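You operate a simulated robot arm through the tools that you are given. There is no shell and no other tool.

You are at the controls of a simulated robot arm. One attempt, no reset.

TASK
Clean and oil the grimy patch on the wooden handle.
Fine: clamp it first; wipe with the light grey cloth, oil with the yellow one; put both back and free the clamp. A coat counts when it lies all over at full strength: go over it till it gets no stronger. What is to be rubbed or washed off counts as gone when no trace of it is left.

The check looks at the end state, three seconds after you hand in, the way a careful person would. Anything else that was tipped, shoved, dropped, spilled or broken makes it a failure. Flat cloth is picked up by pressing the open fingertips on it (5 to 10 N) and closing them slowly along it; thin cloth reads only 2 to 8 mm in the jaws.

THE ROBOT
A 7-joint arm with a four-finger gripper, fixed in place. Base frame: the origin is on the floor under the middle of its stand, x ahead of it, y to its left, z up; the work surface is at about z = 72.4. Lengths are in cm, angles in degrees, forces in N, time in s.
It reaches about 122.3 cm from its shoulder. Its first joint turns from -69.0 to 172.0 degrees. Payload 3.67 kg.
The TCP is the grasp point between the finger pads, 2.8 cm short of the fingertips. In the tool frame z runs along the fingers and y along their closing line. The gripper opens to 11.2 cm; its body begins 7.3 cm behind the TCP.
Orientation is that of the tool frame in the base frame, as a unit quaternion [x, y, z, w]. With the fingers straight down and closing along the base's y, the tool's x points along the base's -x, its y along +y and its z along -z.

THE INTERFACE
- The arm moves only by the tool apply_moves. Its argument "moves" is a list of rows, each an object of numbers (a shift or turn left out is 0, a gripper value left out holds the last): "ax", "ay", "az": the turn, a rotation vector about the tool's x, y, z in units of 4 degrees (1.0 is 4 degrees); "x", "y", "z": the shift along the tool's x, y, z in units of 50 mm (1.0 is 50 mm); "grip": the finger opening in cm, from 0 to 11.2. In form: [{"ax": .., "ay": .., "az": .., "x": .., "y": .., "z": .., "grip": ..}, ...]. A call has 1 to 20 rows; each row shifts and turns the commanded pose from where the row before left it, along the tool's axes as they then stand. A call with a number of a shift or a turn outside -1 to 1 is refused whole. Rows are played at 5 a second. More than 5 cm and 8.6 degrees between two rows, or a gripper value outside its range, and nothing of the call is played. Where a pose cannot be reached the arm comes as near as it can. A force on the tool above 50 N (or 10 N above the force at the start of the call, whichever is more), or a blocked arm, ends the call early, and 0.2 s more pass. Each finger travels about 10.25 cm/s and halts on what it meets, pressing with about 25 N; the grip force reading is that of the motor and also rises with nothing between the fingers. The clock runs only during rows and for 0.2 s after the last one: add rows that do not move to give the fingers time. It gives the time, the measured TCP pose, the force on the tool (base axes), the opening and the grip force at its end, in the units of the frame above (readings bear some noise), with the torque about the TCP (base axes, N m) and any sound that the robot's microphone picked up.
- Cameras (640 x 400 px; columns grow to the right, rows downward): "scene" is fixed at [22.24, -50.17, 135.44]; the picture's right is [0.35, -0.94, 0.00], its down [-0.47, -0.18, -0.86] and it looks along [0.81, 0.30, -0.50] (base axes); focal length 330 px, centre (320, 200). "wrist" rides on the gripper at [6, -1.8, -10.4] in the tool frame; the picture's right is [0.29, 0.96, 0.00], its down [-0.80, 0.24, -0.55] and it looks along [-0.53, 0.16, 0.83] (tool axes); focal length 234 px, centre (320, 200). There is no depth. A picture from a camera that has moved, and an enlarged one, comes with that camera's place and axes in the base frame and with its lens.
- get_image(camera): a new picture of that camera. No time passes.
- slide_trunk(by): slides the trunk up (or, below 0, down) by that many cm; the arm rides with it, the base frame stays. It gives what a move gives, with no picture.
- enlarge(camera, box): a new picture of the part [left, top, right, bottom] of that camera's present view, enlarged. No time passes.
- close_job(): hands the job in; it is judged then, once.

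Places have to be worked out from the pictures, the camera data and where the tool is seen. Open the gripper and draw the arm clear of the work before you hand the job in, unless the task says otherwise.

The tools are called after "Request:" as name(argument=value, ...) on one line, values as JSON. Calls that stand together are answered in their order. apply_moves: Moves the arm, as the interface text tells. Its arguments: {"type":"object","properties":{"moves":{"type":"array"}},"required":["moves"]} The other tools are called the same way: slide_trunk (by) moves the trunk up or down; get_image (camera) takes a picture; enlarge (camera, box) takes an enlarged picture of a part of a camera's view; close_job () hands the job in.

At the start:

```text
time: 0.0
position: [76.18, -44.09, 112.19]
tool_rot: [0.0, 1.0, 0.0, 0.0]
contact_force: [0.4, 1.2, 0.3]
wrist_torque: [0.02, 0.03, 0.01]
width: 11.18
grasp_force: 0.1
trunk travel left (down, up): [-55.0, 29.0]
```

scene: 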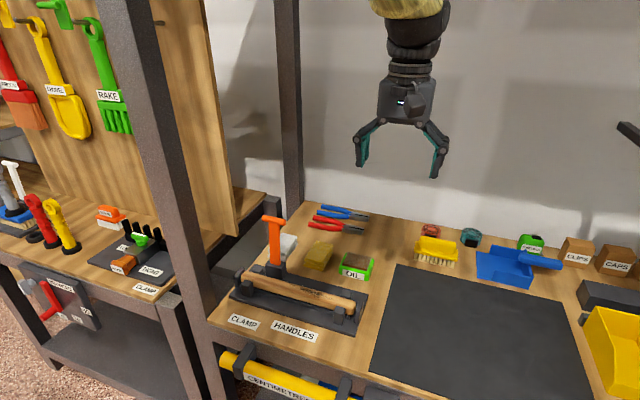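
wrist: 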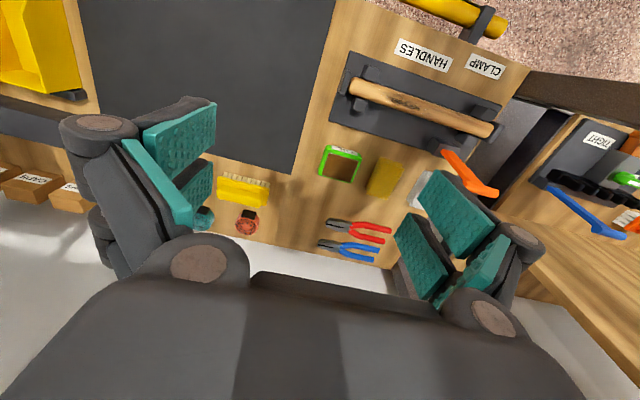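

I start by looking closely at the handle holder, the clamp lever, and the cloths.

Request:
enlarge(camera="scene", box=[200, 190, 400, 350])

Request:
enlarge(camera="wrist", box=[300, 30, 540, 280])

Request:
enlarge(camera="scene", box=[60, 180, 220, 340])

Request:
enlarge(camera="scene", box=[380, 200, 640, 400])

```text
2.50 times, centred on (300, 270) of scene
camera zoom: at [22.24, -50.17, 135.44], right [0.35, -0.94, 0.0], down [-0.47, -0.18, -0.86], along [0.81, 0.3, -0.5], focal length 824 px, centre (370, 25)
```

zoom: 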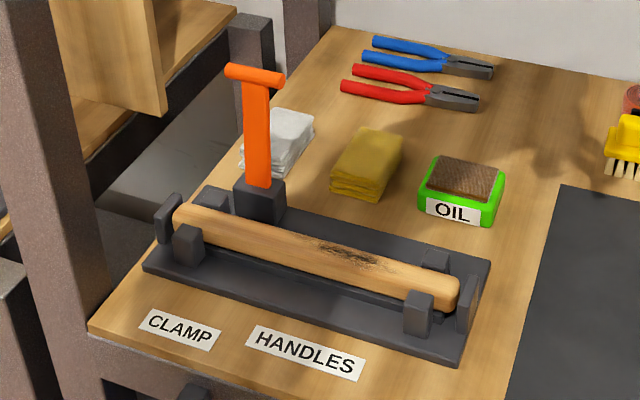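

```text
1.60 times, centred on (420, 155) of wrist
camera zoom: at [70.2, -45.93, 122.74], right [-0.29, 0.96, 0.0], down [0.8, 0.24, 0.55], along [0.53, 0.16, -0.83], focal length 375 px, centre (160, 272)
```

zoom: 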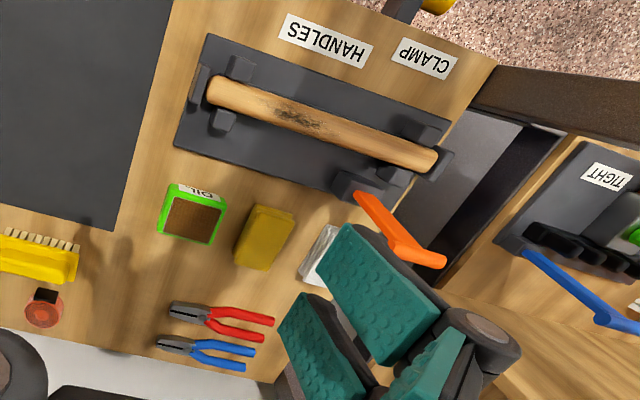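

```text
2.50 times, centred on (140, 260) of scene
camera zoom: at [22.24, -50.17, 135.44], right [0.35, -0.94, 0.0], down [-0.47, -0.18, -0.86], along [0.81, 0.3, -0.5], focal length 824 px, centre (770, 50)
```

zoom: 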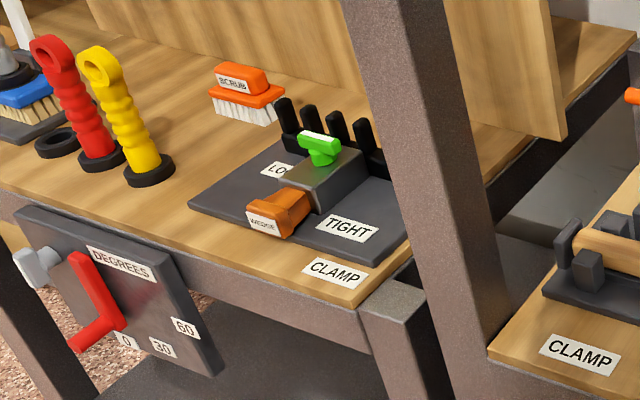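

```text
2.00 times, centred on (510, 300) of scene
camera zoom: at [22.24, -50.17, 135.44], right [0.35, -0.94, 0.0], down [-0.47, -0.18, -0.86], along [0.81, 0.3, -0.5], focal length 659 px, centre (-60, 0)
```

zoom: 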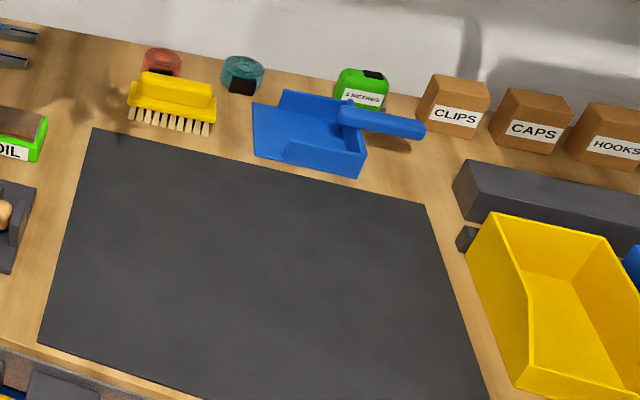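

The handle lies along y at x≈74, from about y=-10 to -38, with the grime near y≈-28. The orange clamp lever stands upright at about (80, -16.7) with its top near z≈92. I'll bring the wrist camera closer for a better look at the clamp.

Request:
apply_moves(moves=[{"x": 0.16, "y": 0.44, "z": 0.14}, {"x": 0.16, "y": 0.44, "z": 0.14}, {"x": 0.16, "y": 0.44, "z": 0.14}, {"x": 0.16, "y": 0.44, "z": 0.14}, {"x": 0.16, "y": 0.44, "z": 0.14}, {"x": 0.16, "y": 0.44, "z": 0.14}, {"x": 0.16, "y": 0.44, "z": 0.14}, {"x": 0.16, "y": 0.44, "z": 0.14}, {"x": 0.16, "y": 0.44, "z": 0.14}, {"x": 0.16, "y": 0.44, "z": 0.14}, {}])

Request:
get_image(camera="wrist")

Request:
get_image(camera="scene")

```text
time: 2.4
position: [68.36, -22.08, 105.3]
tool_rot: [0.001, 1.0, 0.002, 0.0]
contact_force: [-0.3, 0.3, 0.0]
wrist_torque: [0.02, -0.03, 0.02]
width: 11.19
grasp_force: 0.1
trunk travel left (down, up): [-55.0, 29.0]
```

```text
taken
camera wrist: at [62.33, -23.91, 115.73], right [-0.29, 0.96, 0.0], down [0.8, 0.24, 0.55], along [0.53, 0.16, -0.83], focal length 234 px, centre (320, 200)
```

wrist: 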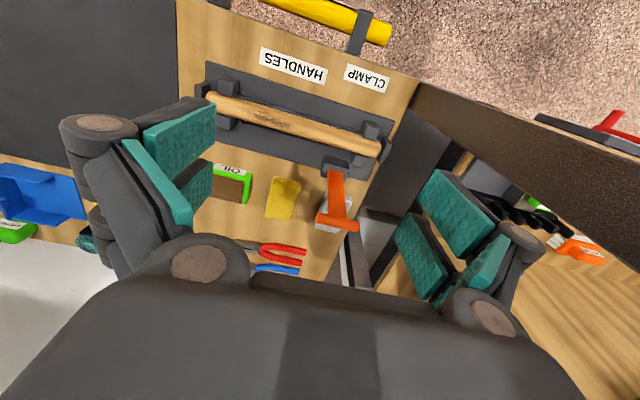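

```text
taken
```

scene: 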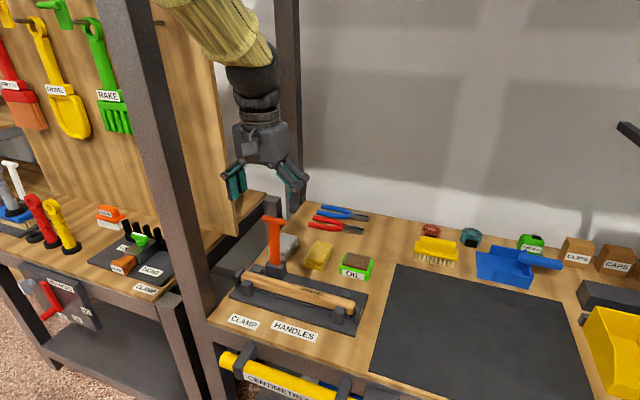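

The lever and base are visible now; I enlarge this for details of the clamp mechanism and the cloths.

Request:
enlarge(camera="wrist", box=[190, 60, 410, 280])

Request:
enlarge(camera="wrist", box=[290, 120, 390, 240])

Request:
enlarge(camera="scene", box=[220, 200, 320, 320])

Request:
enlarge(camera="scene", box=[280, 260, 380, 340])

```text
1.82 times, centred on (300, 170) of wrist
camera zoom: at [62.33, -23.91, 115.73], right [-0.29, 0.96, 0.0], down [0.8, 0.24, 0.55], along [0.53, 0.16, -0.83], focal length 426 px, centre (356, 254)
```

zoom: 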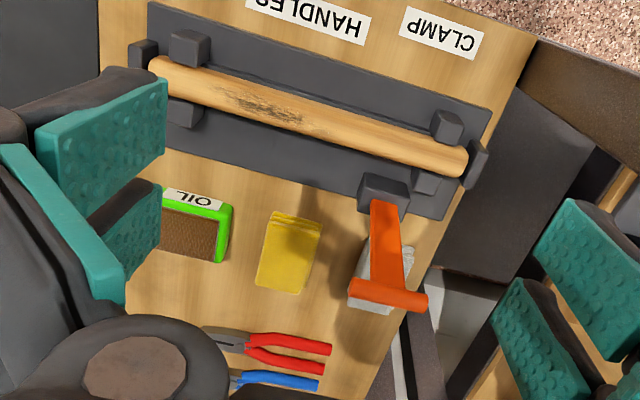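

```text
3.33 times, centred on (340, 180) of wrist
camera zoom: at [62.33, -23.91, 115.73], right [-0.29, 0.96, 0.0], down [0.8, 0.24, 0.55], along [0.53, 0.16, -0.83], focal length 781 px, centre (253, 267)
```

zoom: 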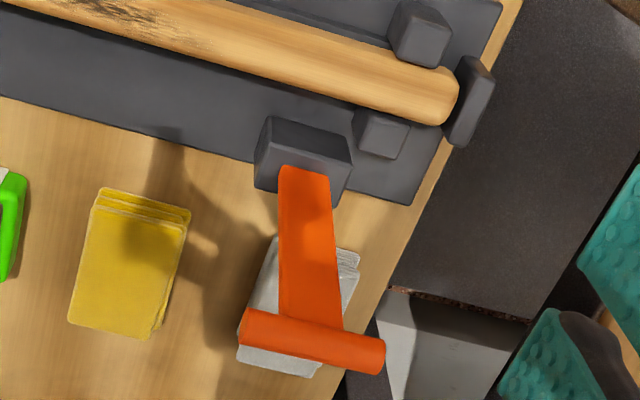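

```text
3.33 times, centred on (270, 260) of scene
camera zoom: at [22.24, -50.17, 135.44], right [0.35, -0.94, 0.0], down [-0.47, -0.18, -0.86], along [0.81, 0.3, -0.5], focal length 1099 px, centre (487, 0)
```

zoom: 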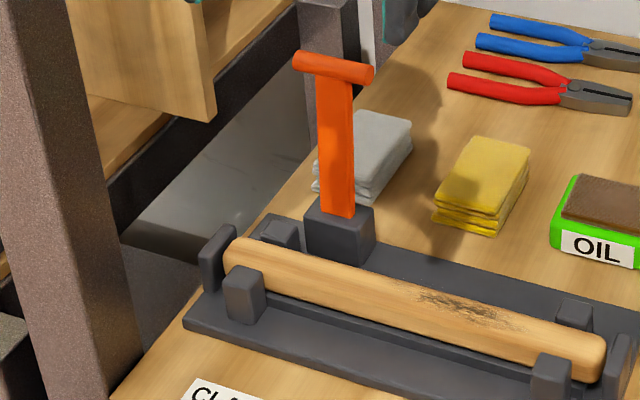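

```text
5.00 times, centred on (330, 300) of scene
camera zoom: at [22.24, -50.17, 135.44], right [0.35, -0.94, 0.0], down [-0.47, -0.18, -0.86], along [0.81, 0.3, -0.5], focal length 1648 px, centre (270, -300)
```

zoom: 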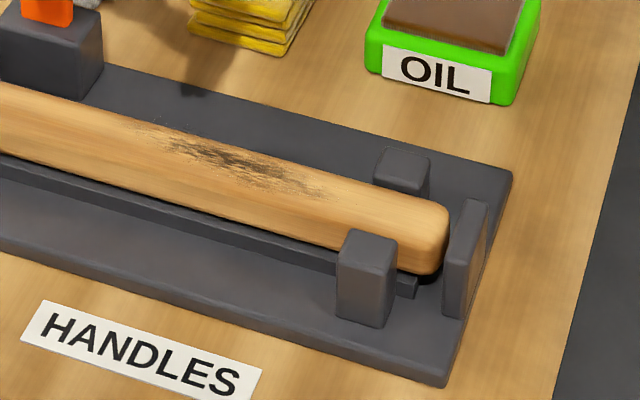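

The clamp lever's T-bar lies along y, at about (81, -15.7, 91), and hinges in the block behind the handle, so it should swing toward -x over the handle. I'll close the fingers, tilt the tool 20° to keep the forearm away from the left post, and go behind the lever at a safe height.

Request:
apply_moves(moves=[{"ax": -1, "x": -0.5, "grip": 0}, {"ax": -1, "x": -0.5}, {"ax": -1, "x": -0.5}, {"ax": -1, "x": -0.5}, {"ax": -1, "x": -0.5}, {"x": -0.5, "y": 0.25, "z": 0.0912}, {"x": -0.5, "y": 0.25, "z": 0.0912}, {"x": -0.5, "y": 0.25, "z": 0.0912}, {}])

Request:
get_image(camera="wrist")

Request:
get_image(camera="scene")

```text
time: 4.4
position: [88.16, -18.48, 105.41]
tool_rot: [0.001, 0.985, 0.174, 0.001]
contact_force: [-0.5, 0.1, 0.3]
wrist_torque: [0.03, -0.03, -0.01]
width: 0.0
grasp_force: 24.8
trunk travel left (down, up): [-55.0, 29.0]
```

```text
taken
camera wrist: at [82.2, -23.75, 114.52], right [-0.29, 0.9, 0.33], down [0.8, 0.03, 0.6], along [0.53, 0.44, -0.73], focal length 234 px, centre (320, 200)
```

wrist: 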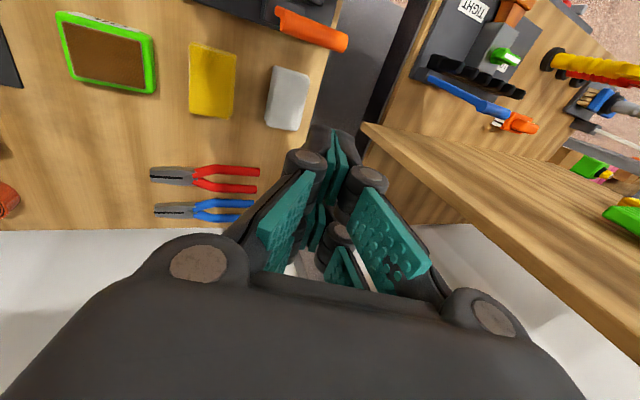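

```text
taken
```

scene: 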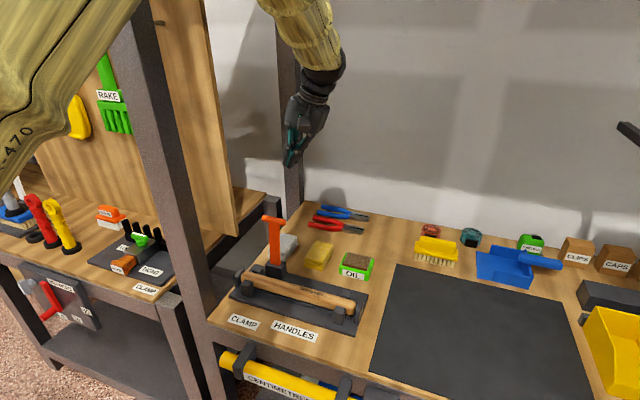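

The fingers are closed and behind the lever at (88, -18.5, 105). I descend to z≈87, with tips around z≈84, behind the T-bar.

Request:
apply_moves(moves=[{"y": -0.21, "z": 0.576}, {"y": -0.21, "z": 0.576}, {"y": -0.21, "z": 0.576}, {"y": -0.21, "z": 0.576}, {"y": -0.21, "z": 0.576}, {"y": -0.21, "z": 0.576}, {}])

Request:
get_image(camera="wrist")

Request:
enlarge(camera="scene", box=[200, 100, 400, 320])

```text
time: 6.0
position: [88.06, -18.07, 87.08]
tool_rot: [0.0, 0.985, 0.174, 0.0]
contact_force: [-0.5, -0.5, 0.2]
wrist_torque: [-0.01, 0.03, -0.01]
width: 0.0
grasp_force: 24.9
trunk travel left (down, up): [-55.0, 29.0]
```

```text
taken
camera wrist: at [81.99, -23.26, 96.2], right [-0.29, 0.9, 0.33], down [0.8, 0.04, 0.6], along [0.53, 0.43, -0.73], focal length 234 px, centre (320, 200)
```

wrist: 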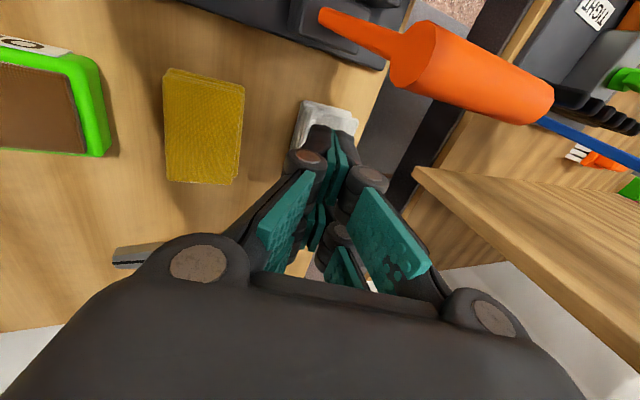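

```text
1.82 times, centred on (300, 210) of scene
camera zoom: at [22.24, -50.17, 135.44], right [0.35, -0.94, 0.0], down [-0.47, -0.18, -0.86], along [0.81, 0.3, -0.5], focal length 599 px, centre (356, 182)
```

zoom: 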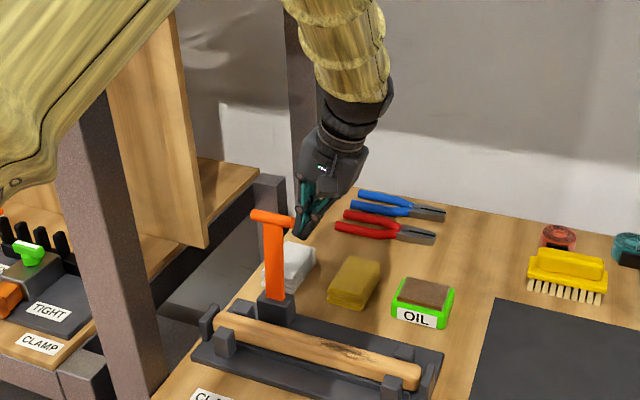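

The fingertips are behind the T-bar with clear space around. Now I push slowly toward -x and watch the forces.

Request:
apply_moves(moves=[{"x": 0.25}, {"x": 0.25}, {"x": 0.25}, {"x": 0.25}, {"x": 0.25}, {}])

Request:
get_image(camera="scene")

```text
time: 7.4
position: [81.93, -18.12, 86.98]
tool_rot: [0.001, 0.985, 0.174, 0.001]
contact_force: [0.1, -0.3, -0.1]
wrist_torque: [-0.02, 0.02, -0.02]
width: 0.0
grasp_force: 24.8
trunk travel left (down, up): [-55.0, 29.0]
```

```text
taken
```

scene: 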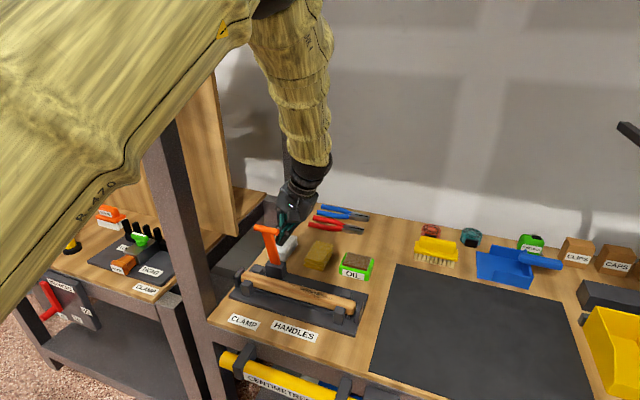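

I check whether the lever has begun to lean.

Request:
enlarge(camera="scene", box=[220, 160, 340, 300])

Request:
get_image(camera="wrist")

```text
2.86 times, centred on (280, 230) of scene
camera zoom: at [22.24, -50.17, 135.44], right [0.35, -0.94, 0.0], down [-0.47, -0.18, -0.86], along [0.81, 0.3, -0.5], focal length 942 px, centre (434, 114)
```

zoom: 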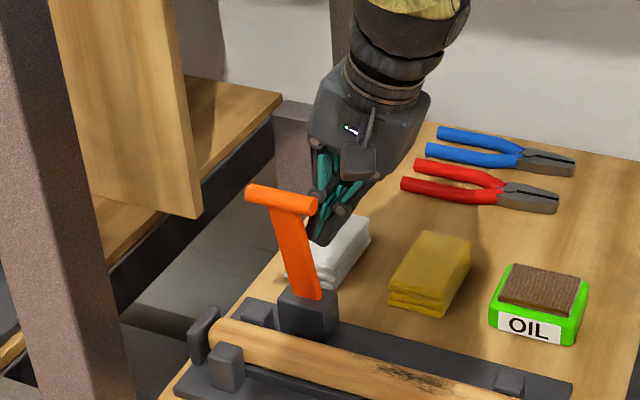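

```text
taken
camera wrist: at [75.88, -23.43, 96.07], right [-0.29, 0.9, 0.33], down [0.8, 0.03, 0.6], along [0.53, 0.43, -0.73], focal length 234 px, centre (320, 200)
```

wrist: 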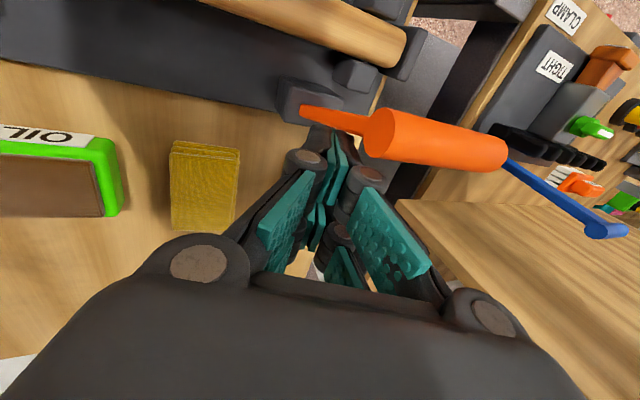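

The lever swings toward -x with almost no force. I keep pushing.

Request:
apply_moves(moves=[{"x": 0.25}, {"x": 0.25}, {"x": 0.25}, {"x": 0.25}, {"x": 0.25}, {"x": 0.25}, {}])

Request:
get_image(camera="wrist")

Request:
enlarge(camera="scene", box=[220, 160, 380, 340])

```text
time: 9.0
position: [74.6, -18.17, 86.78]
tool_rot: [0.0, 0.985, 0.173, 0.0]
contact_force: [-0.2, 0.2, -1.0]
wrist_torque: [-0.02, -0.01, 0.0]
width: 0.0
grasp_force: 24.8
trunk travel left (down, up): [-55.0, 29.0]
```

```text
taken
camera wrist: at [68.53, -23.42, 96.05], right [-0.29, 0.9, 0.33], down [0.8, 0.03, 0.6], along [0.53, 0.43, -0.73], focal length 234 px, centre (320, 200)
```

wrist: 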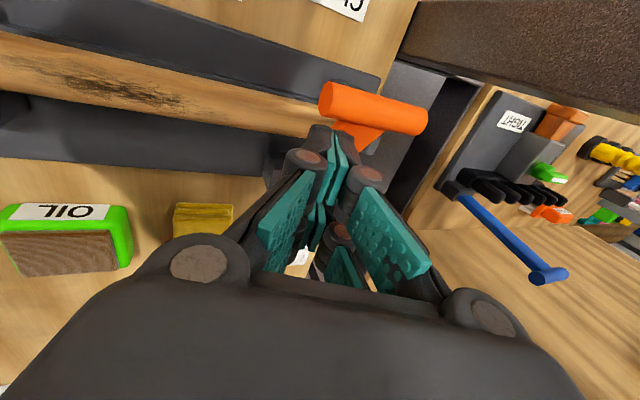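

```text
2.22 times, centred on (300, 250) of scene
camera zoom: at [22.24, -50.17, 135.44], right [0.35, -0.94, 0.0], down [-0.47, -0.18, -0.86], along [0.81, 0.3, -0.5], focal length 732 px, centre (364, 89)
```

zoom: 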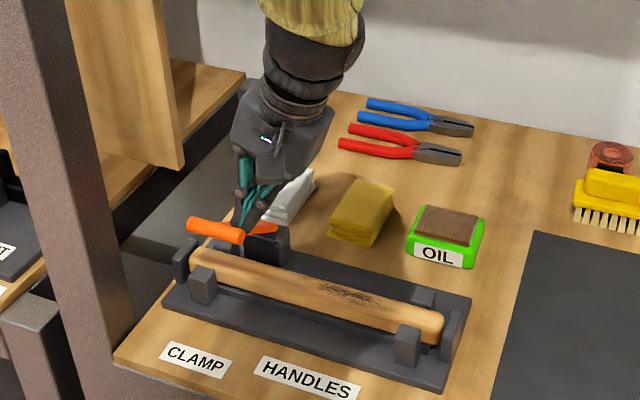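

The lever is at about 49° with the tips on its upper face. I continue along the arc, going mostly down.

Request:
apply_moves(moves=[{"x": 0.08, "y": -0.005, "z": 0.131}, {"x": 0.08, "y": -0.005, "z": 0.131}, {"x": 0.09, "y": -0.0274, "z": 0.192}, {"x": 0.09, "y": -0.0274, "z": 0.192}, {"x": 0.05, "y": -0.0308, "z": 0.2017}, {"x": 0.05, "y": -0.0308, "z": 0.2017}, {}])

Request:
get_image(camera="wrist")

Request:
enlarge(camera="scene", box=[220, 160, 380, 340])

```text
time: 10.6
position: [72.27, -16.86, 81.82]
tool_rot: [0.001, 0.985, 0.174, 0.001]
contact_force: [-0.2, 0.0, 0.6]
wrist_torque: [0.04, 0.01, 0.01]
width: 0.0
grasp_force: 25.1
trunk travel left (down, up): [-55.0, 29.0]
```

```text
taken
camera wrist: at [66.27, -22.17, 90.93], right [-0.29, 0.9, 0.33], down [0.8, 0.04, 0.6], along [0.53, 0.43, -0.73], focal length 234 px, centre (320, 200)
```

wrist: 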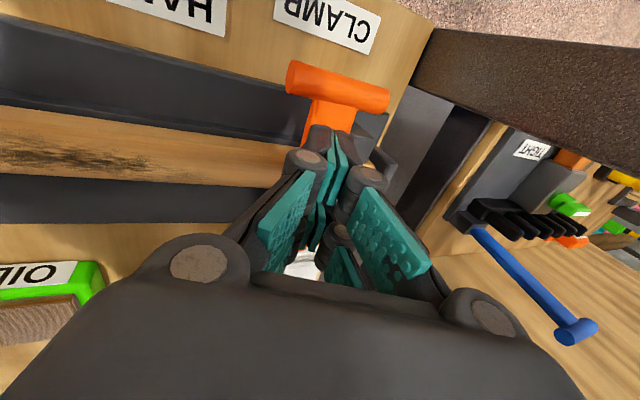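

```text
2.22 times, centred on (300, 250) of scene
camera zoom: at [22.24, -50.17, 135.44], right [0.35, -0.94, 0.0], down [-0.47, -0.18, -0.86], along [0.81, 0.3, -0.5], focal length 732 px, centre (364, 89)
```

zoom: 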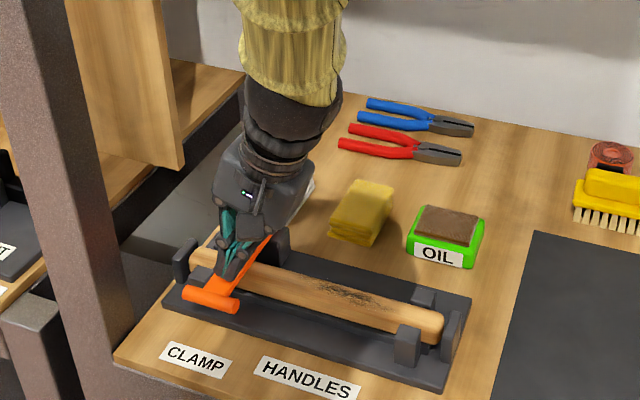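

The lever is at about 72°, still with no resistance. I keep pressing down in small steps until a stop is felt.

Request:
apply_moves(moves=[{"x": 0.01, "y": -0.0342, "z": 0.094}, {"x": 0.01, "y": -0.0342, "z": 0.094}, {"x": 0.01, "y": -0.0342, "z": 0.094}, {}])

Request:
apply_moves(moves=[{"y": -0.0342, "z": 0.094}, {"y": -0.0342, "z": 0.094}, {}])

Request:
enlarge(camera="scene", box=[220, 160, 380, 340])

```text
time: 11.8
position: [72.22, -16.89, 80.83]
tool_rot: [0.0, 0.985, 0.175, 0.005]
contact_force: [-11.7, -5.3, 28.1]
wrist_torque: [-0.09, 0.26, 0.03]
width: 0.02
grasp_force: 24.5
trunk travel left (down, up): [-55.0, 29.0]
stopped in row 4: the force on the tool passed its limit at 51 N (the readings are from after the stop); the commanded pose is now the measured one
```

```text
time: 12.2
position: [72.21, -16.87, 80.83]
tool_rot: [-0.001, 0.985, 0.174, 0.007]
contact_force: [-17.7, -4.9, 33.7]
wrist_torque: [-0.13, 0.41, 0.08]
width: 0.0
grasp_force: 25.0
trunk travel left (down, up): [-55.0, 29.0]
stopped in row 1: the force on the tool passed its limit at 54 N (the readings are from after the stop); the commanded pose is now the measured one
```

```text
2.22 times, centred on (300, 250) of scene
camera zoom: at [22.24, -50.17, 135.44], right [0.35, -0.94, 0.0], down [-0.47, -0.18, -0.86], along [0.81, 0.3, -0.5], focal length 732 px, centre (364, 89)
```

zoom: 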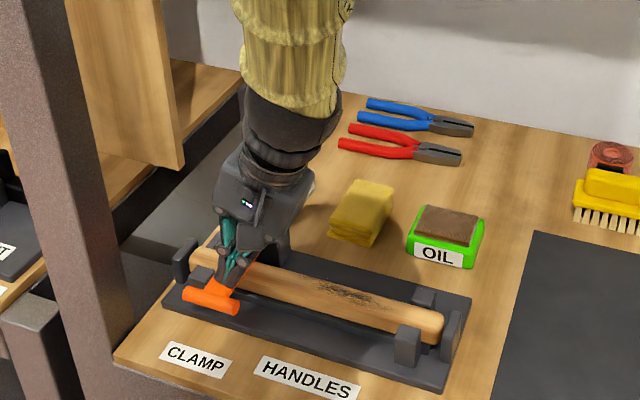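

A firm stop was met at about 80°, probably the lever bearing on the handle. I lift off and look at whether it stays down.

Request:
apply_moves(moves=[{"y": 0.137, "z": -0.376}, {"y": 0.137, "z": -0.376}, {"y": 0.205, "z": -0.564}, {"y": 0.205, "z": -0.564}, {"y": 0.205, "z": -0.564}, {"y": 0.205, "z": -0.564}, {}])

Request:
get_image(camera="wrist")

Request:
enlarge(camera="scene", box=[220, 180, 380, 340])

```text
time: 13.8
position: [72.44, -16.97, 96.39]
tool_rot: [0.0, 0.985, 0.175, 0.005]
contact_force: [1.0, 0.6, 0.3]
wrist_torque: [0.06, -0.03, -0.02]
width: 0.0
grasp_force: 24.8
trunk travel left (down, up): [-55.0, 29.0]
```

```text
taken
camera wrist: at [66.32, -22.22, 105.49], right [-0.29, 0.9, 0.33], down [0.79, 0.03, 0.61], along [0.54, 0.44, -0.72], focal length 234 px, centre (320, 200)
```

wrist: 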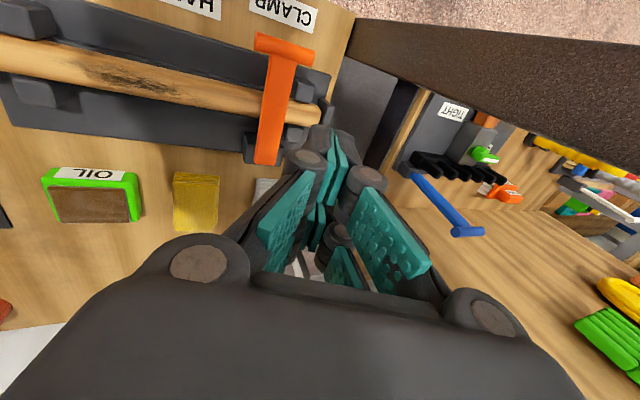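

```text
2.50 times, centred on (300, 260) of scene
camera zoom: at [22.24, -50.17, 135.44], right [0.35, -0.94, 0.0], down [-0.47, -0.18, -0.86], along [0.81, 0.3, -0.5], focal length 824 px, centre (370, 50)
```

zoom: 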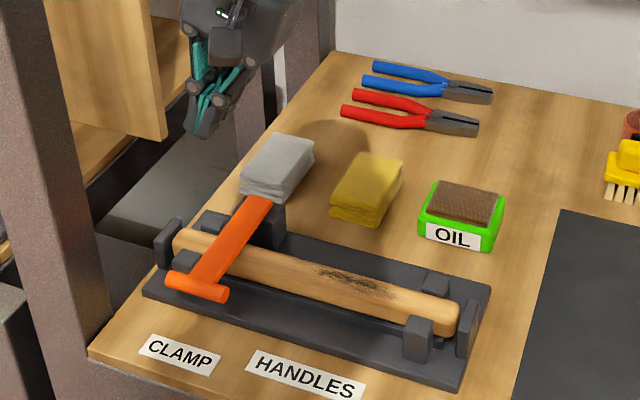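

The clamp lever now lies over the handle and stays there. The grey cloth is about 9×6 cm, centred near (92.6, -12.4), with its top at z≈74.4. I bring the tool vertical, open to about 5 cm, and go above it.

Request:
apply_moves(moves=[{"ax": 1, "x": -0.4, "grip": 5}, {"ax": 1, "x": -0.4}, {"ax": 1, "x": -0.4}, {"ax": 1, "x": -0.4}, {"ax": 1, "x": -0.4}, {"x": -0.408, "y": 0.184, "z": 0.1}, {"x": -0.408, "y": 0.184, "z": 0.1}, {"x": -0.408, "y": 0.184, "z": 0.1}, {"x": -0.408, "y": 0.184, "z": 0.1}, {"x": -0.408, "y": 0.184, "z": 0.1}, {}])

Request:
get_image(camera="wrist")

Request:
get_image(camera="scene")

```text
time: 16.2
position: [92.78, -12.34, 94.1]
tool_rot: [0.001, 1.0, 0.001, 0.005]
contact_force: [-1.4, 0.1, 0.6]
wrist_torque: [-0.02, -0.01, 0.01]
width: 5.03
grasp_force: 0.0
trunk travel left (down, up): [-55.0, 29.0]
```

```text
taken
camera wrist: at [86.6, -14.16, 104.45], right [-0.29, 0.96, 0.0], down [0.79, 0.24, 0.56], along [0.54, 0.16, -0.83], focal length 234 px, centre (320, 200)
```

wrist: 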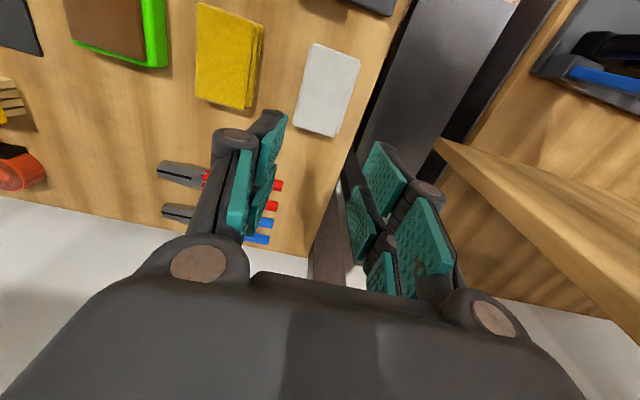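

```text
taken
```

scene: 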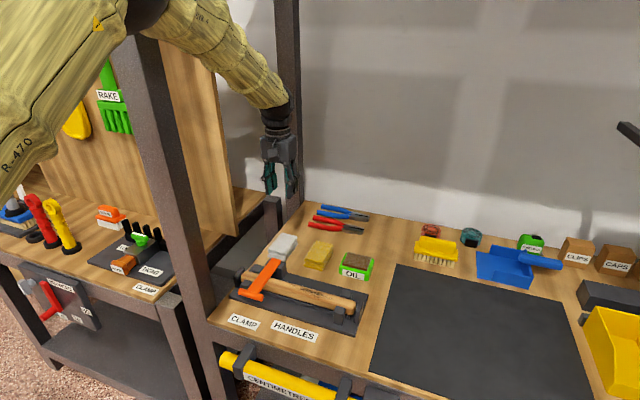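

The vertical pose is reachable. The cloth centre, refined from both cameras, is about (91.9, -12.2). I descend to just above it with a 3.5 cm opening.

Request:
apply_moves(moves=[{"x": 0.08, "y": 0.01, "z": 0.5, "grip": 3.5}, {"x": 0.08, "y": 0.01, "z": 0.5}, {"z": 0.5}, {"z": 0.5}, {"z": 0.5}, {"z": 0.4}, {"z": 0.2}, {}])

Request:
get_image(camera="wrist")

Request:
enlarge(camera="scene", box=[220, 160, 380, 300])

```text
time: 18.0
position: [91.92, -12.29, 78.58]
tool_rot: [0.001, 1.0, 0.001, 0.005]
contact_force: [-0.1, -0.2, 0.1]
wrist_torque: [-0.01, -0.03, 0.01]
width: 3.49
grasp_force: 0.1
trunk travel left (down, up): [-55.0, 29.0]
```

```text
taken
camera wrist: at [85.77, -14.1, 88.89], right [-0.29, 0.96, 0.0], down [0.79, 0.24, 0.56], along [0.54, 0.16, -0.83], focal length 234 px, centre (320, 200)
```

wrist: 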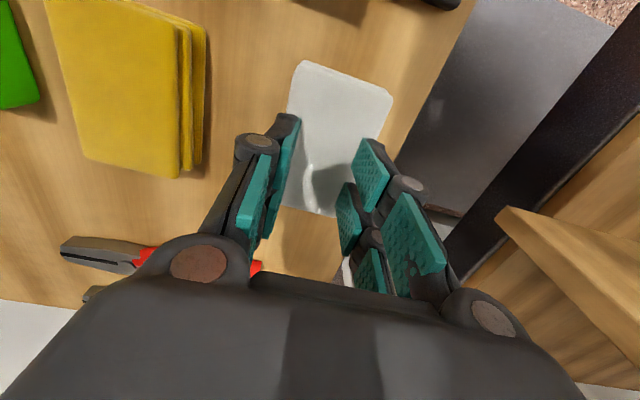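

```text
2.86 times, centred on (300, 230) of scene
camera zoom: at [22.24, -50.17, 135.44], right [0.35, -0.94, 0.0], down [-0.47, -0.18, -0.86], along [0.81, 0.3, -0.5], focal length 942 px, centre (377, 114)
```

zoom: 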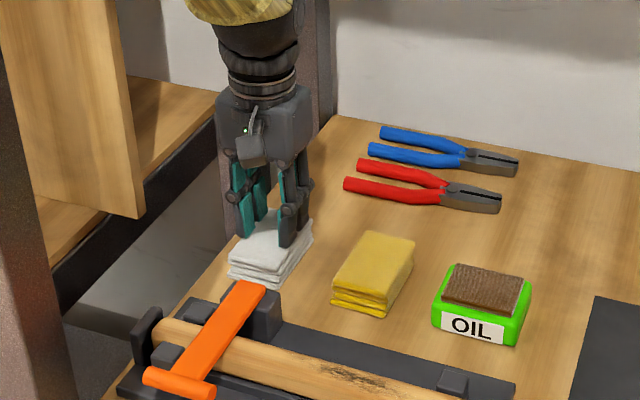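

The tips hover about 1.4 cm over the cloth, nearly centred. I shift +0.3 in y and creep down until I read 5 to 10 N.

Request:
apply_moves(moves=[{"y": 0.06, "z": 0.05}, {"z": 0.05}, {"z": 0.05}, {"z": 0.04}, {"z": 0.03}, {}])

```text
time: 19.4
position: [91.91, -11.94, 78.07]
tool_rot: [0.001, 1.0, 0.001, 0.008]
contact_force: [3.8, -3.1, 41.6]
wrist_torque: [-0.3, 0.51, 0.03]
width: 3.69
grasp_force: 1.7
trunk travel left (down, up): [-55.0, 29.0]
```

The top was a bit higher than I assumed (contact at TCP z≈78.1), so I read 42 N. I back off to a light press.

Request:
apply_moves(moves=[{"z": -0.05}, {"z": -0.047}, {}])

```text
time: 20.2
position: [91.92, -11.88, 78.13]
tool_rot: [0.001, 1.0, 0.002, 0.006]
contact_force: [10.0, -1.0, 22.9]
wrist_torque: [-0.16, -0.03, 0.06]
width: 3.49
grasp_force: 0.1
trunk travel left (down, up): [-55.0, 29.0]
```

Request:
apply_moves(moves=[{"z": -0.03}, {"z": -0.02}, {}])

```text
time: 21.0
position: [91.72, -11.76, 78.14]
tool_rot: [0.001, 1.0, 0.001, 0.004]
contact_force: [0.7, 1.6, 7.4]
wrist_torque: [-0.01, 0.05, 0.01]
width: 3.4
grasp_force: 0.0
trunk travel left (down, up): [-55.0, 29.0]
```

The press is now 7.4 N, in the asked range. I close the fingers slowly along the cloth.

Request:
apply_moves(moves=[{"grip": 3.2}, {"grip": 3.0}, {"grip": 2.8}, {"grip": 2.6}, {"grip": 2.4}, {"grip": 2.2}, {"grip": 2.0}, {}])

Request:
get_image(camera="wrist")

```text
time: 22.8
position: [91.87, -11.89, 78.18]
tool_rot: [0.0, 1.0, 0.001, 0.004]
contact_force: [0.2, 0.6, 0.7]
wrist_torque: [0.02, 0.01, -0.03]
width: 2.03
grasp_force: 0.1
trunk travel left (down, up): [-55.0, 29.0]
```

```text
taken
camera wrist: at [85.82, -13.75, 88.54], right [-0.29, 0.96, 0.0], down [0.79, 0.24, 0.56], along [0.54, 0.16, -0.83], focal length 234 px, centre (320, 200)
```

wrist: 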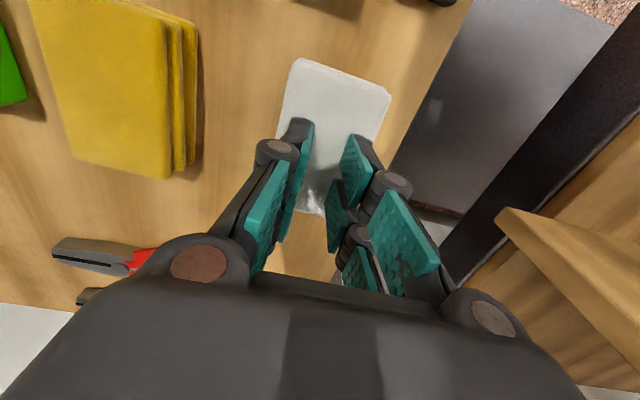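

The force has dropped to 0.7 N as the fingers closed to 2 cm. I press down slightly to get back into the 5 to 10 N range.

Request:
apply_moves(moves=[{"z": 0.02}, {}])

```text
time: 23.4
position: [91.81, -12.01, 78.13]
tool_rot: [0.001, 1.0, 0.001, 0.004]
contact_force: [-0.5, -0.7, 0.3]
wrist_torque: [0.01, 0.07, 0.02]
width: 2.0
grasp_force: 0.1
trunk travel left (down, up): [-55.0, 29.0]
```

Still no contact force, so I go down a little more in tiny steps.

Request:
apply_moves(moves=[{"z": 0.02}, {"z": 0.02}, {}])

```text
time: 24.2
position: [91.91, -11.94, 78.18]
tool_rot: [0.0, 1.0, 0.001, 0.005]
contact_force: [0.6, 0.0, 12.3]
wrist_torque: [-0.03, 0.19, 0.01]
width: 2.03
grasp_force: 0.0
trunk travel left (down, up): [-55.0, 29.0]
```

12 N is slightly high; I ease off a touch and close further.

Request:
apply_moves(moves=[{"z": -0.008, "grip": 1.9}, {"grip": 1.75}, {"grip": 1.6}, {"grip": 1.45}, {"grip": 1.3}, {}])

```text
time: 25.6
position: [91.84, -12.01, 78.08]
tool_rot: [0.001, 1.0, 0.001, 0.005]
contact_force: [1.8, -1.5, 11.3]
wrist_torque: [-0.03, 0.19, 0.01]
width: 1.3
grasp_force: 0.1
trunk travel left (down, up): [-55.0, 29.0]
```

The force holds near 11 N at 1.3 cm; I ease off slightly and close the rest of the way.

Request:
apply_moves(moves=[{"z": -0.008, "grip": 1.15}, {"grip": 1.0}, {"grip": 0.85}, {"grip": 0.7}, {"grip": 0.55}, {"grip": 0.4}, {"grip": 0.25}, {"grip": 0.1}, {"grip": 0}, {}, {}])

Request:
get_image(camera="wrist")

Request:
enlarge(camera="scene", box=[220, 160, 380, 300])

```text
time: 28.0
position: [92.0, -11.88, 78.1]
tool_rot: [0.001, 1.0, 0.001, 0.004]
contact_force: [-0.8, 0.2, 0.8]
wrist_torque: [-0.01, 0.0, 0.0]
width: 0.0
grasp_force: 25.1
trunk travel left (down, up): [-55.0, 29.0]
```

```text
taken
camera wrist: at [85.85, -13.76, 88.37], right [-0.29, 0.96, 0.0], down [0.79, 0.24, 0.56], along [0.54, 0.16, -0.83], focal length 234 px, centre (320, 200)
```

wrist: 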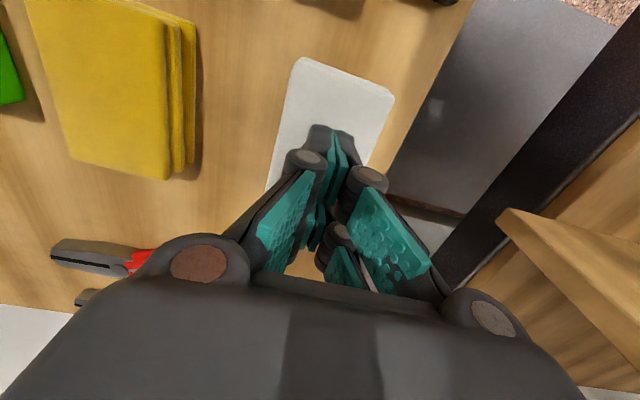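

```text
2.86 times, centred on (300, 230) of scene
camera zoom: at [22.24, -50.17, 135.44], right [0.35, -0.94, 0.0], down [-0.47, -0.18, -0.86], along [0.81, 0.3, -0.5], focal length 942 px, centre (377, 114)
```

zoom: 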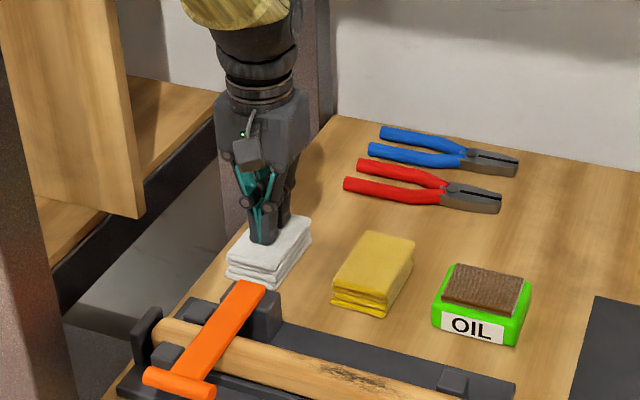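

The jaws read 0.0 and there's no drag on the cloth: the folded stack is stiff (about 2.9 cm thick), so the tips just slid over it. I'll lift, open wider and grip the folded pad by its sides instead, with tips a centimetre above the table so the pad protrudes below them.

Request:
apply_moves(moves=[{"z": -0.3}, {"z": -0.3, "grip": 7.5}, {"x": 0.06, "y": -0.02}, {}, {}])

Request:
get_image(camera="wrist")

Request:
enlarge(camera="scene", box=[220, 160, 380, 300])

```text
time: 29.2
position: [91.61, -12.17, 80.97]
tool_rot: [0.001, 1.0, 0.001, 0.005]
contact_force: [0.6, -0.1, 0.5]
wrist_torque: [-0.01, -0.01, 0.01]
width: 7.51
grasp_force: 0.0
trunk travel left (down, up): [-55.0, 29.0]
```

```text
taken
camera wrist: at [85.56, -13.92, 91.3], right [-0.29, 0.96, 0.0], down [0.79, 0.24, 0.56], along [0.54, 0.16, -0.83], focal length 234 px, centre (320, 200)
```

wrist: 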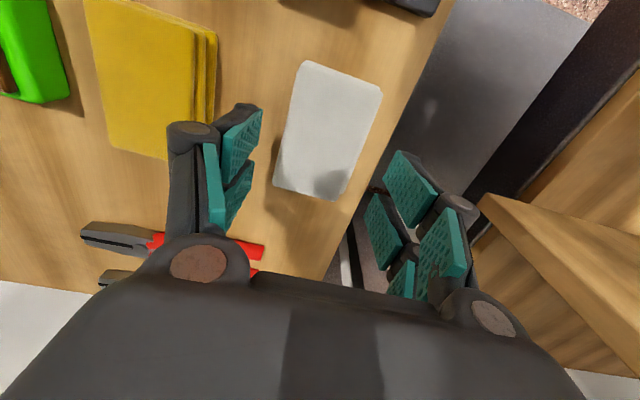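

```text
2.86 times, centred on (300, 230) of scene
camera zoom: at [22.24, -50.17, 135.44], right [0.35, -0.94, 0.0], down [-0.47, -0.18, -0.86], along [0.81, 0.3, -0.5], focal length 942 px, centre (377, 114)
```

zoom: 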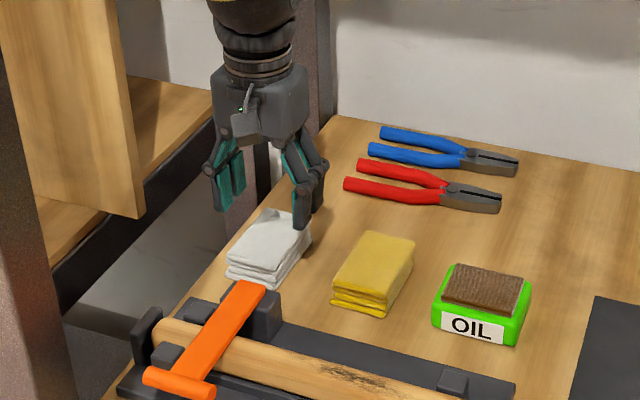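

The fingers at 7.5 cm clear both sides of the pad, which spans y -14.65 to -9.3. I descend until the tips are about 1 cm above the table, then close slowly on its sides.

Request:
apply_moves(moves=[{"x": 0.06, "y": 0.034, "z": 0.24}, {"z": 0.24}, {"z": 0.24}, {"z": 0.24}, {}])

Request:
get_image(camera="wrist")

Request:
enlarge(camera="scene", box=[220, 160, 380, 300])

```text
time: 30.4
position: [91.4, -11.74, 76.12]
tool_rot: [0.0, 1.0, 0.002, 0.004]
contact_force: [0.0, 0.2, 0.3]
wrist_torque: [-0.01, 0.0, -0.01]
width: 7.51
grasp_force: 0.1
trunk travel left (down, up): [-55.0, 29.0]
```

```text
taken
camera wrist: at [85.24, -13.68, 86.52], right [-0.29, 0.96, 0.0], down [0.79, 0.24, 0.56], along [0.54, 0.16, -0.83], focal length 234 px, centre (320, 200)
```

wrist: 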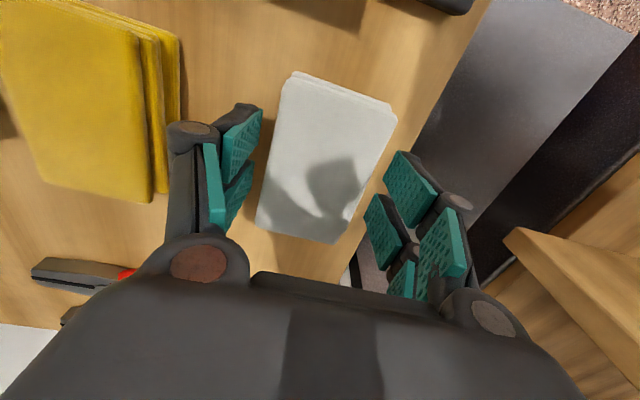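

```text
2.86 times, centred on (300, 230) of scene
camera zoom: at [22.24, -50.17, 135.44], right [0.35, -0.94, 0.0], down [-0.47, -0.18, -0.86], along [0.81, 0.3, -0.5], focal length 942 px, centre (377, 114)
```

zoom: 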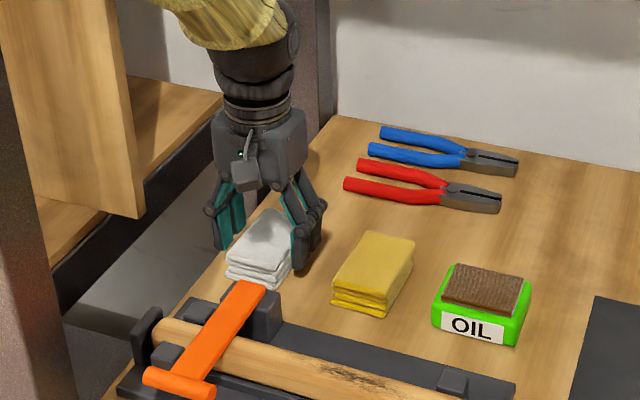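

The fingers straddle the pad. I close slowly and watch the width and force.

Request:
apply_moves(moves=[{"grip": 7.0}, {"grip": 6.6}, {"grip": 6.2}, {"grip": 5.8}, {"grip": 5.5}, {"grip": 5.2}, {"grip": 5.0}, {}])

Request:
get_image(camera="wrist")

Request:
enlarge(camera="scene", box=[220, 160, 380, 300])

```text
time: 32.2
position: [91.29, -11.87, 76.35]
tool_rot: [0.0, 1.0, 0.001, 0.005]
contact_force: [0.9, 0.6, 0.7]
wrist_torque: [0.01, 0.04, 0.04]
width: 5.95
grasp_force: 25.0
trunk travel left (down, up): [-55.0, 29.0]
```

```text
taken
camera wrist: at [85.26, -13.68, 86.52], right [-0.29, 0.96, 0.0], down [0.79, 0.24, 0.56], along [0.54, 0.16, -0.83], focal length 234 px, centre (320, 200)
```

wrist: 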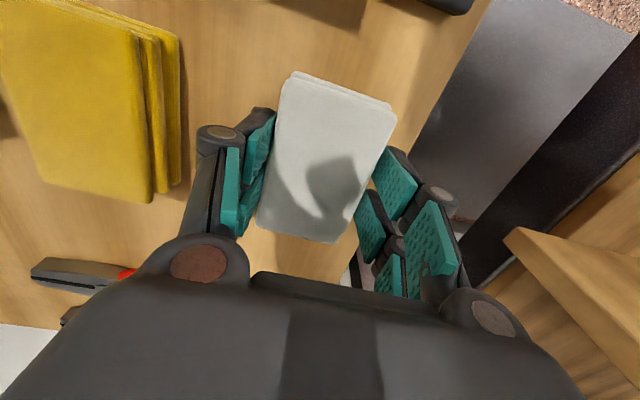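

```text
2.86 times, centred on (300, 230) of scene
camera zoom: at [22.24, -50.17, 135.44], right [0.35, -0.94, 0.0], down [-0.47, -0.18, -0.86], along [0.81, 0.3, -0.5], focal length 942 px, centre (377, 114)
```

zoom: 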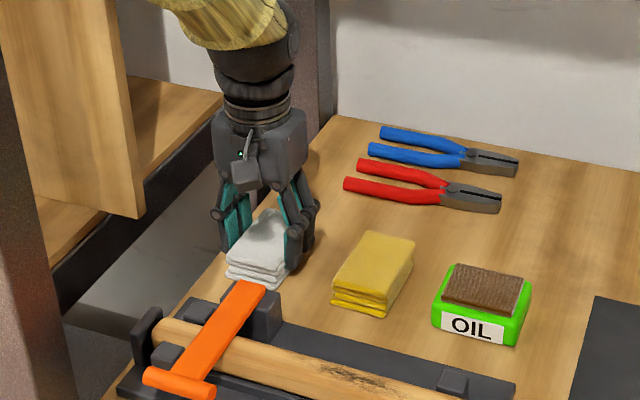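

The jaws stopped at 5.95 cm with 25 N on the pad's sides: it's gripped. I note the put-back pose (91.3, -11.9, 76.3) and lift.

Request:
apply_moves(moves=[{"z": -0.1, "grip": 4.8}, {"z": -0.3}, {"z": -0.5}, {"z": -0.5}, {"z": -0.5}, {"z": -0.5}, {}])

Request:
get_image(camera="wrist")

Request:
enlarge(camera="scene", box=[220, 140, 380, 300])

```text
time: 33.8
position: [91.31, -11.77, 88.16]
tool_rot: [0.001, 1.0, 0.001, 0.004]
contact_force: [-0.3, -0.5, -1.1]
wrist_torque: [0.01, -0.01, -0.04]
width: 5.94
grasp_force: 25.4
trunk travel left (down, up): [-55.0, 29.0]
```

```text
taken
camera wrist: at [85.32, -13.63, 98.57], right [-0.29, 0.96, 0.0], down [0.79, 0.24, 0.56], along [0.54, 0.16, -0.83], focal length 234 px, centre (320, 200)
```

wrist: 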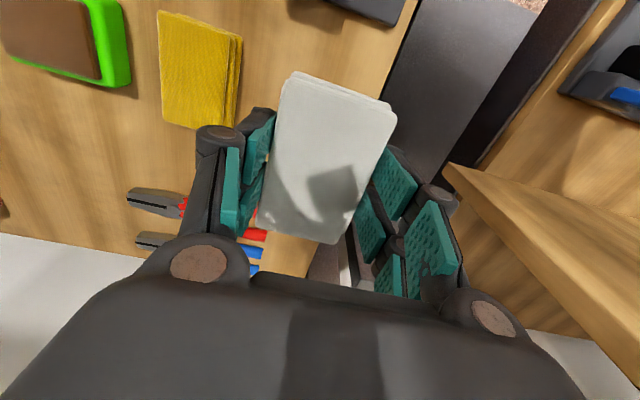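

```text
2.50 times, centred on (300, 220) of scene
camera zoom: at [22.24, -50.17, 135.44], right [0.35, -0.94, 0.0], down [-0.47, -0.18, -0.86], along [0.81, 0.3, -0.5], focal length 824 px, centre (370, 150)
```

zoom: 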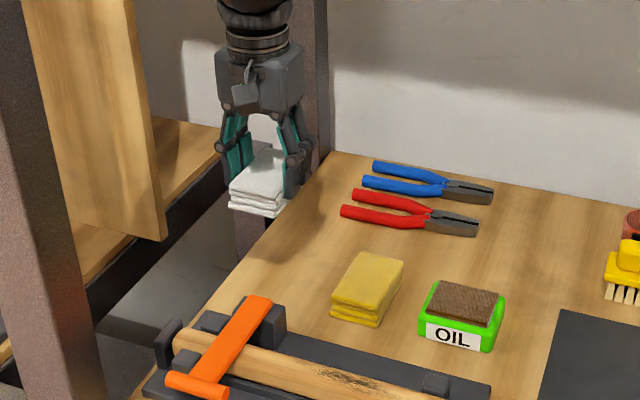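

The pad is held firmly and protrudes about 1.1 cm below the tips. I carry it high over to the grime area and look at the patch from above.

Request:
apply_moves(moves=[{"x": 0.333, "y": -0.4175, "z": -0.05}, {"x": 0.333, "y": -0.4175, "z": -0.05}, {"x": 0.333, "y": -0.4175, "z": -0.05}, {"x": 0.333, "y": -0.4175, "z": -0.05}, {"x": 0.333, "y": -0.4175, "z": -0.05}, {"x": 0.333, "y": -0.4175, "z": -0.05}, {"x": 0.333, "y": -0.4175, "z": -0.05}, {"x": 0.333, "y": -0.4175, "z": -0.05}, {}])

Request:
get_image(camera="wrist")

Request:
enlarge(camera="wrist", box=[200, 20, 440, 140])

Request:
enlarge(camera="scene", box=[230, 240, 390, 340])

```text
time: 35.8
position: [77.8, -28.41, 90.05]
tool_rot: [0.001, 1.0, 0.001, 0.004]
contact_force: [-0.5, 0.9, 0.4]
wrist_torque: [-0.01, 0.03, 0.0]
width: 5.91
grasp_force: 24.9
trunk travel left (down, up): [-55.0, 29.0]
```

```text
taken
camera wrist: at [71.69, -30.3, 100.38], right [-0.29, 0.96, 0.0], down [0.79, 0.24, 0.56], along [0.54, 0.16, -0.83], focal length 234 px, centre (320, 200)
```

wrist: 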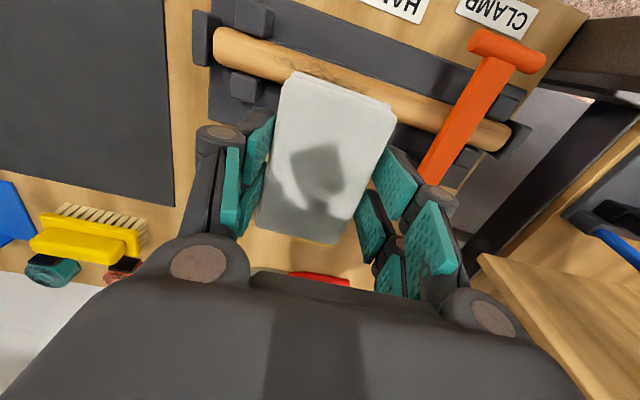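

```text
2.67 times, centred on (320, 80) of wrist
camera zoom: at [71.69, -30.3, 100.38], right [-0.29, 0.96, 0.0], down [0.79, 0.24, 0.56], along [0.54, 0.16, -0.83], focal length 624 px, centre (320, 520)
```

zoom: 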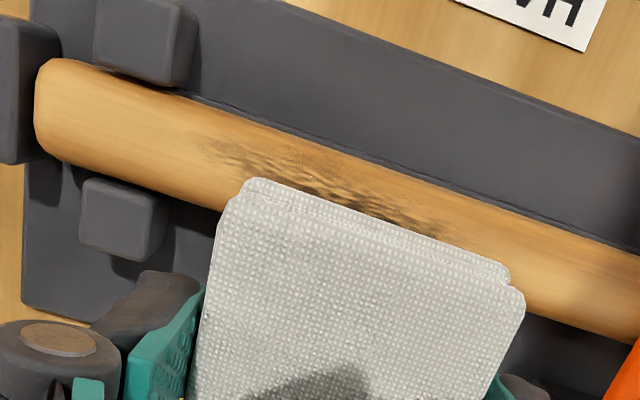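

```text
4.00 times, centred on (310, 290) of scene
camera zoom: at [22.24, -50.17, 135.44], right [0.35, -0.94, 0.0], down [-0.47, -0.18, -0.86], along [0.81, 0.3, -0.5], focal length 1318 px, centre (360, -160)
```

zoom: 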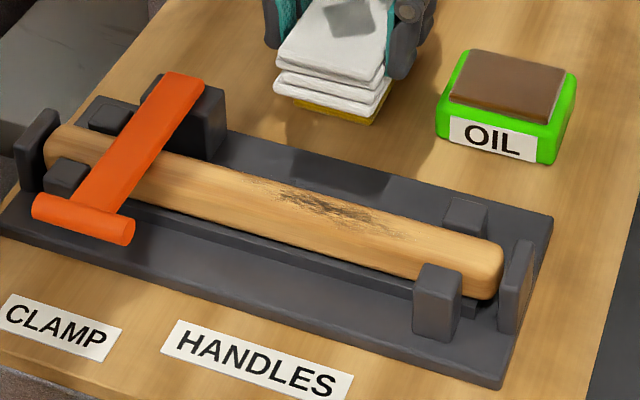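

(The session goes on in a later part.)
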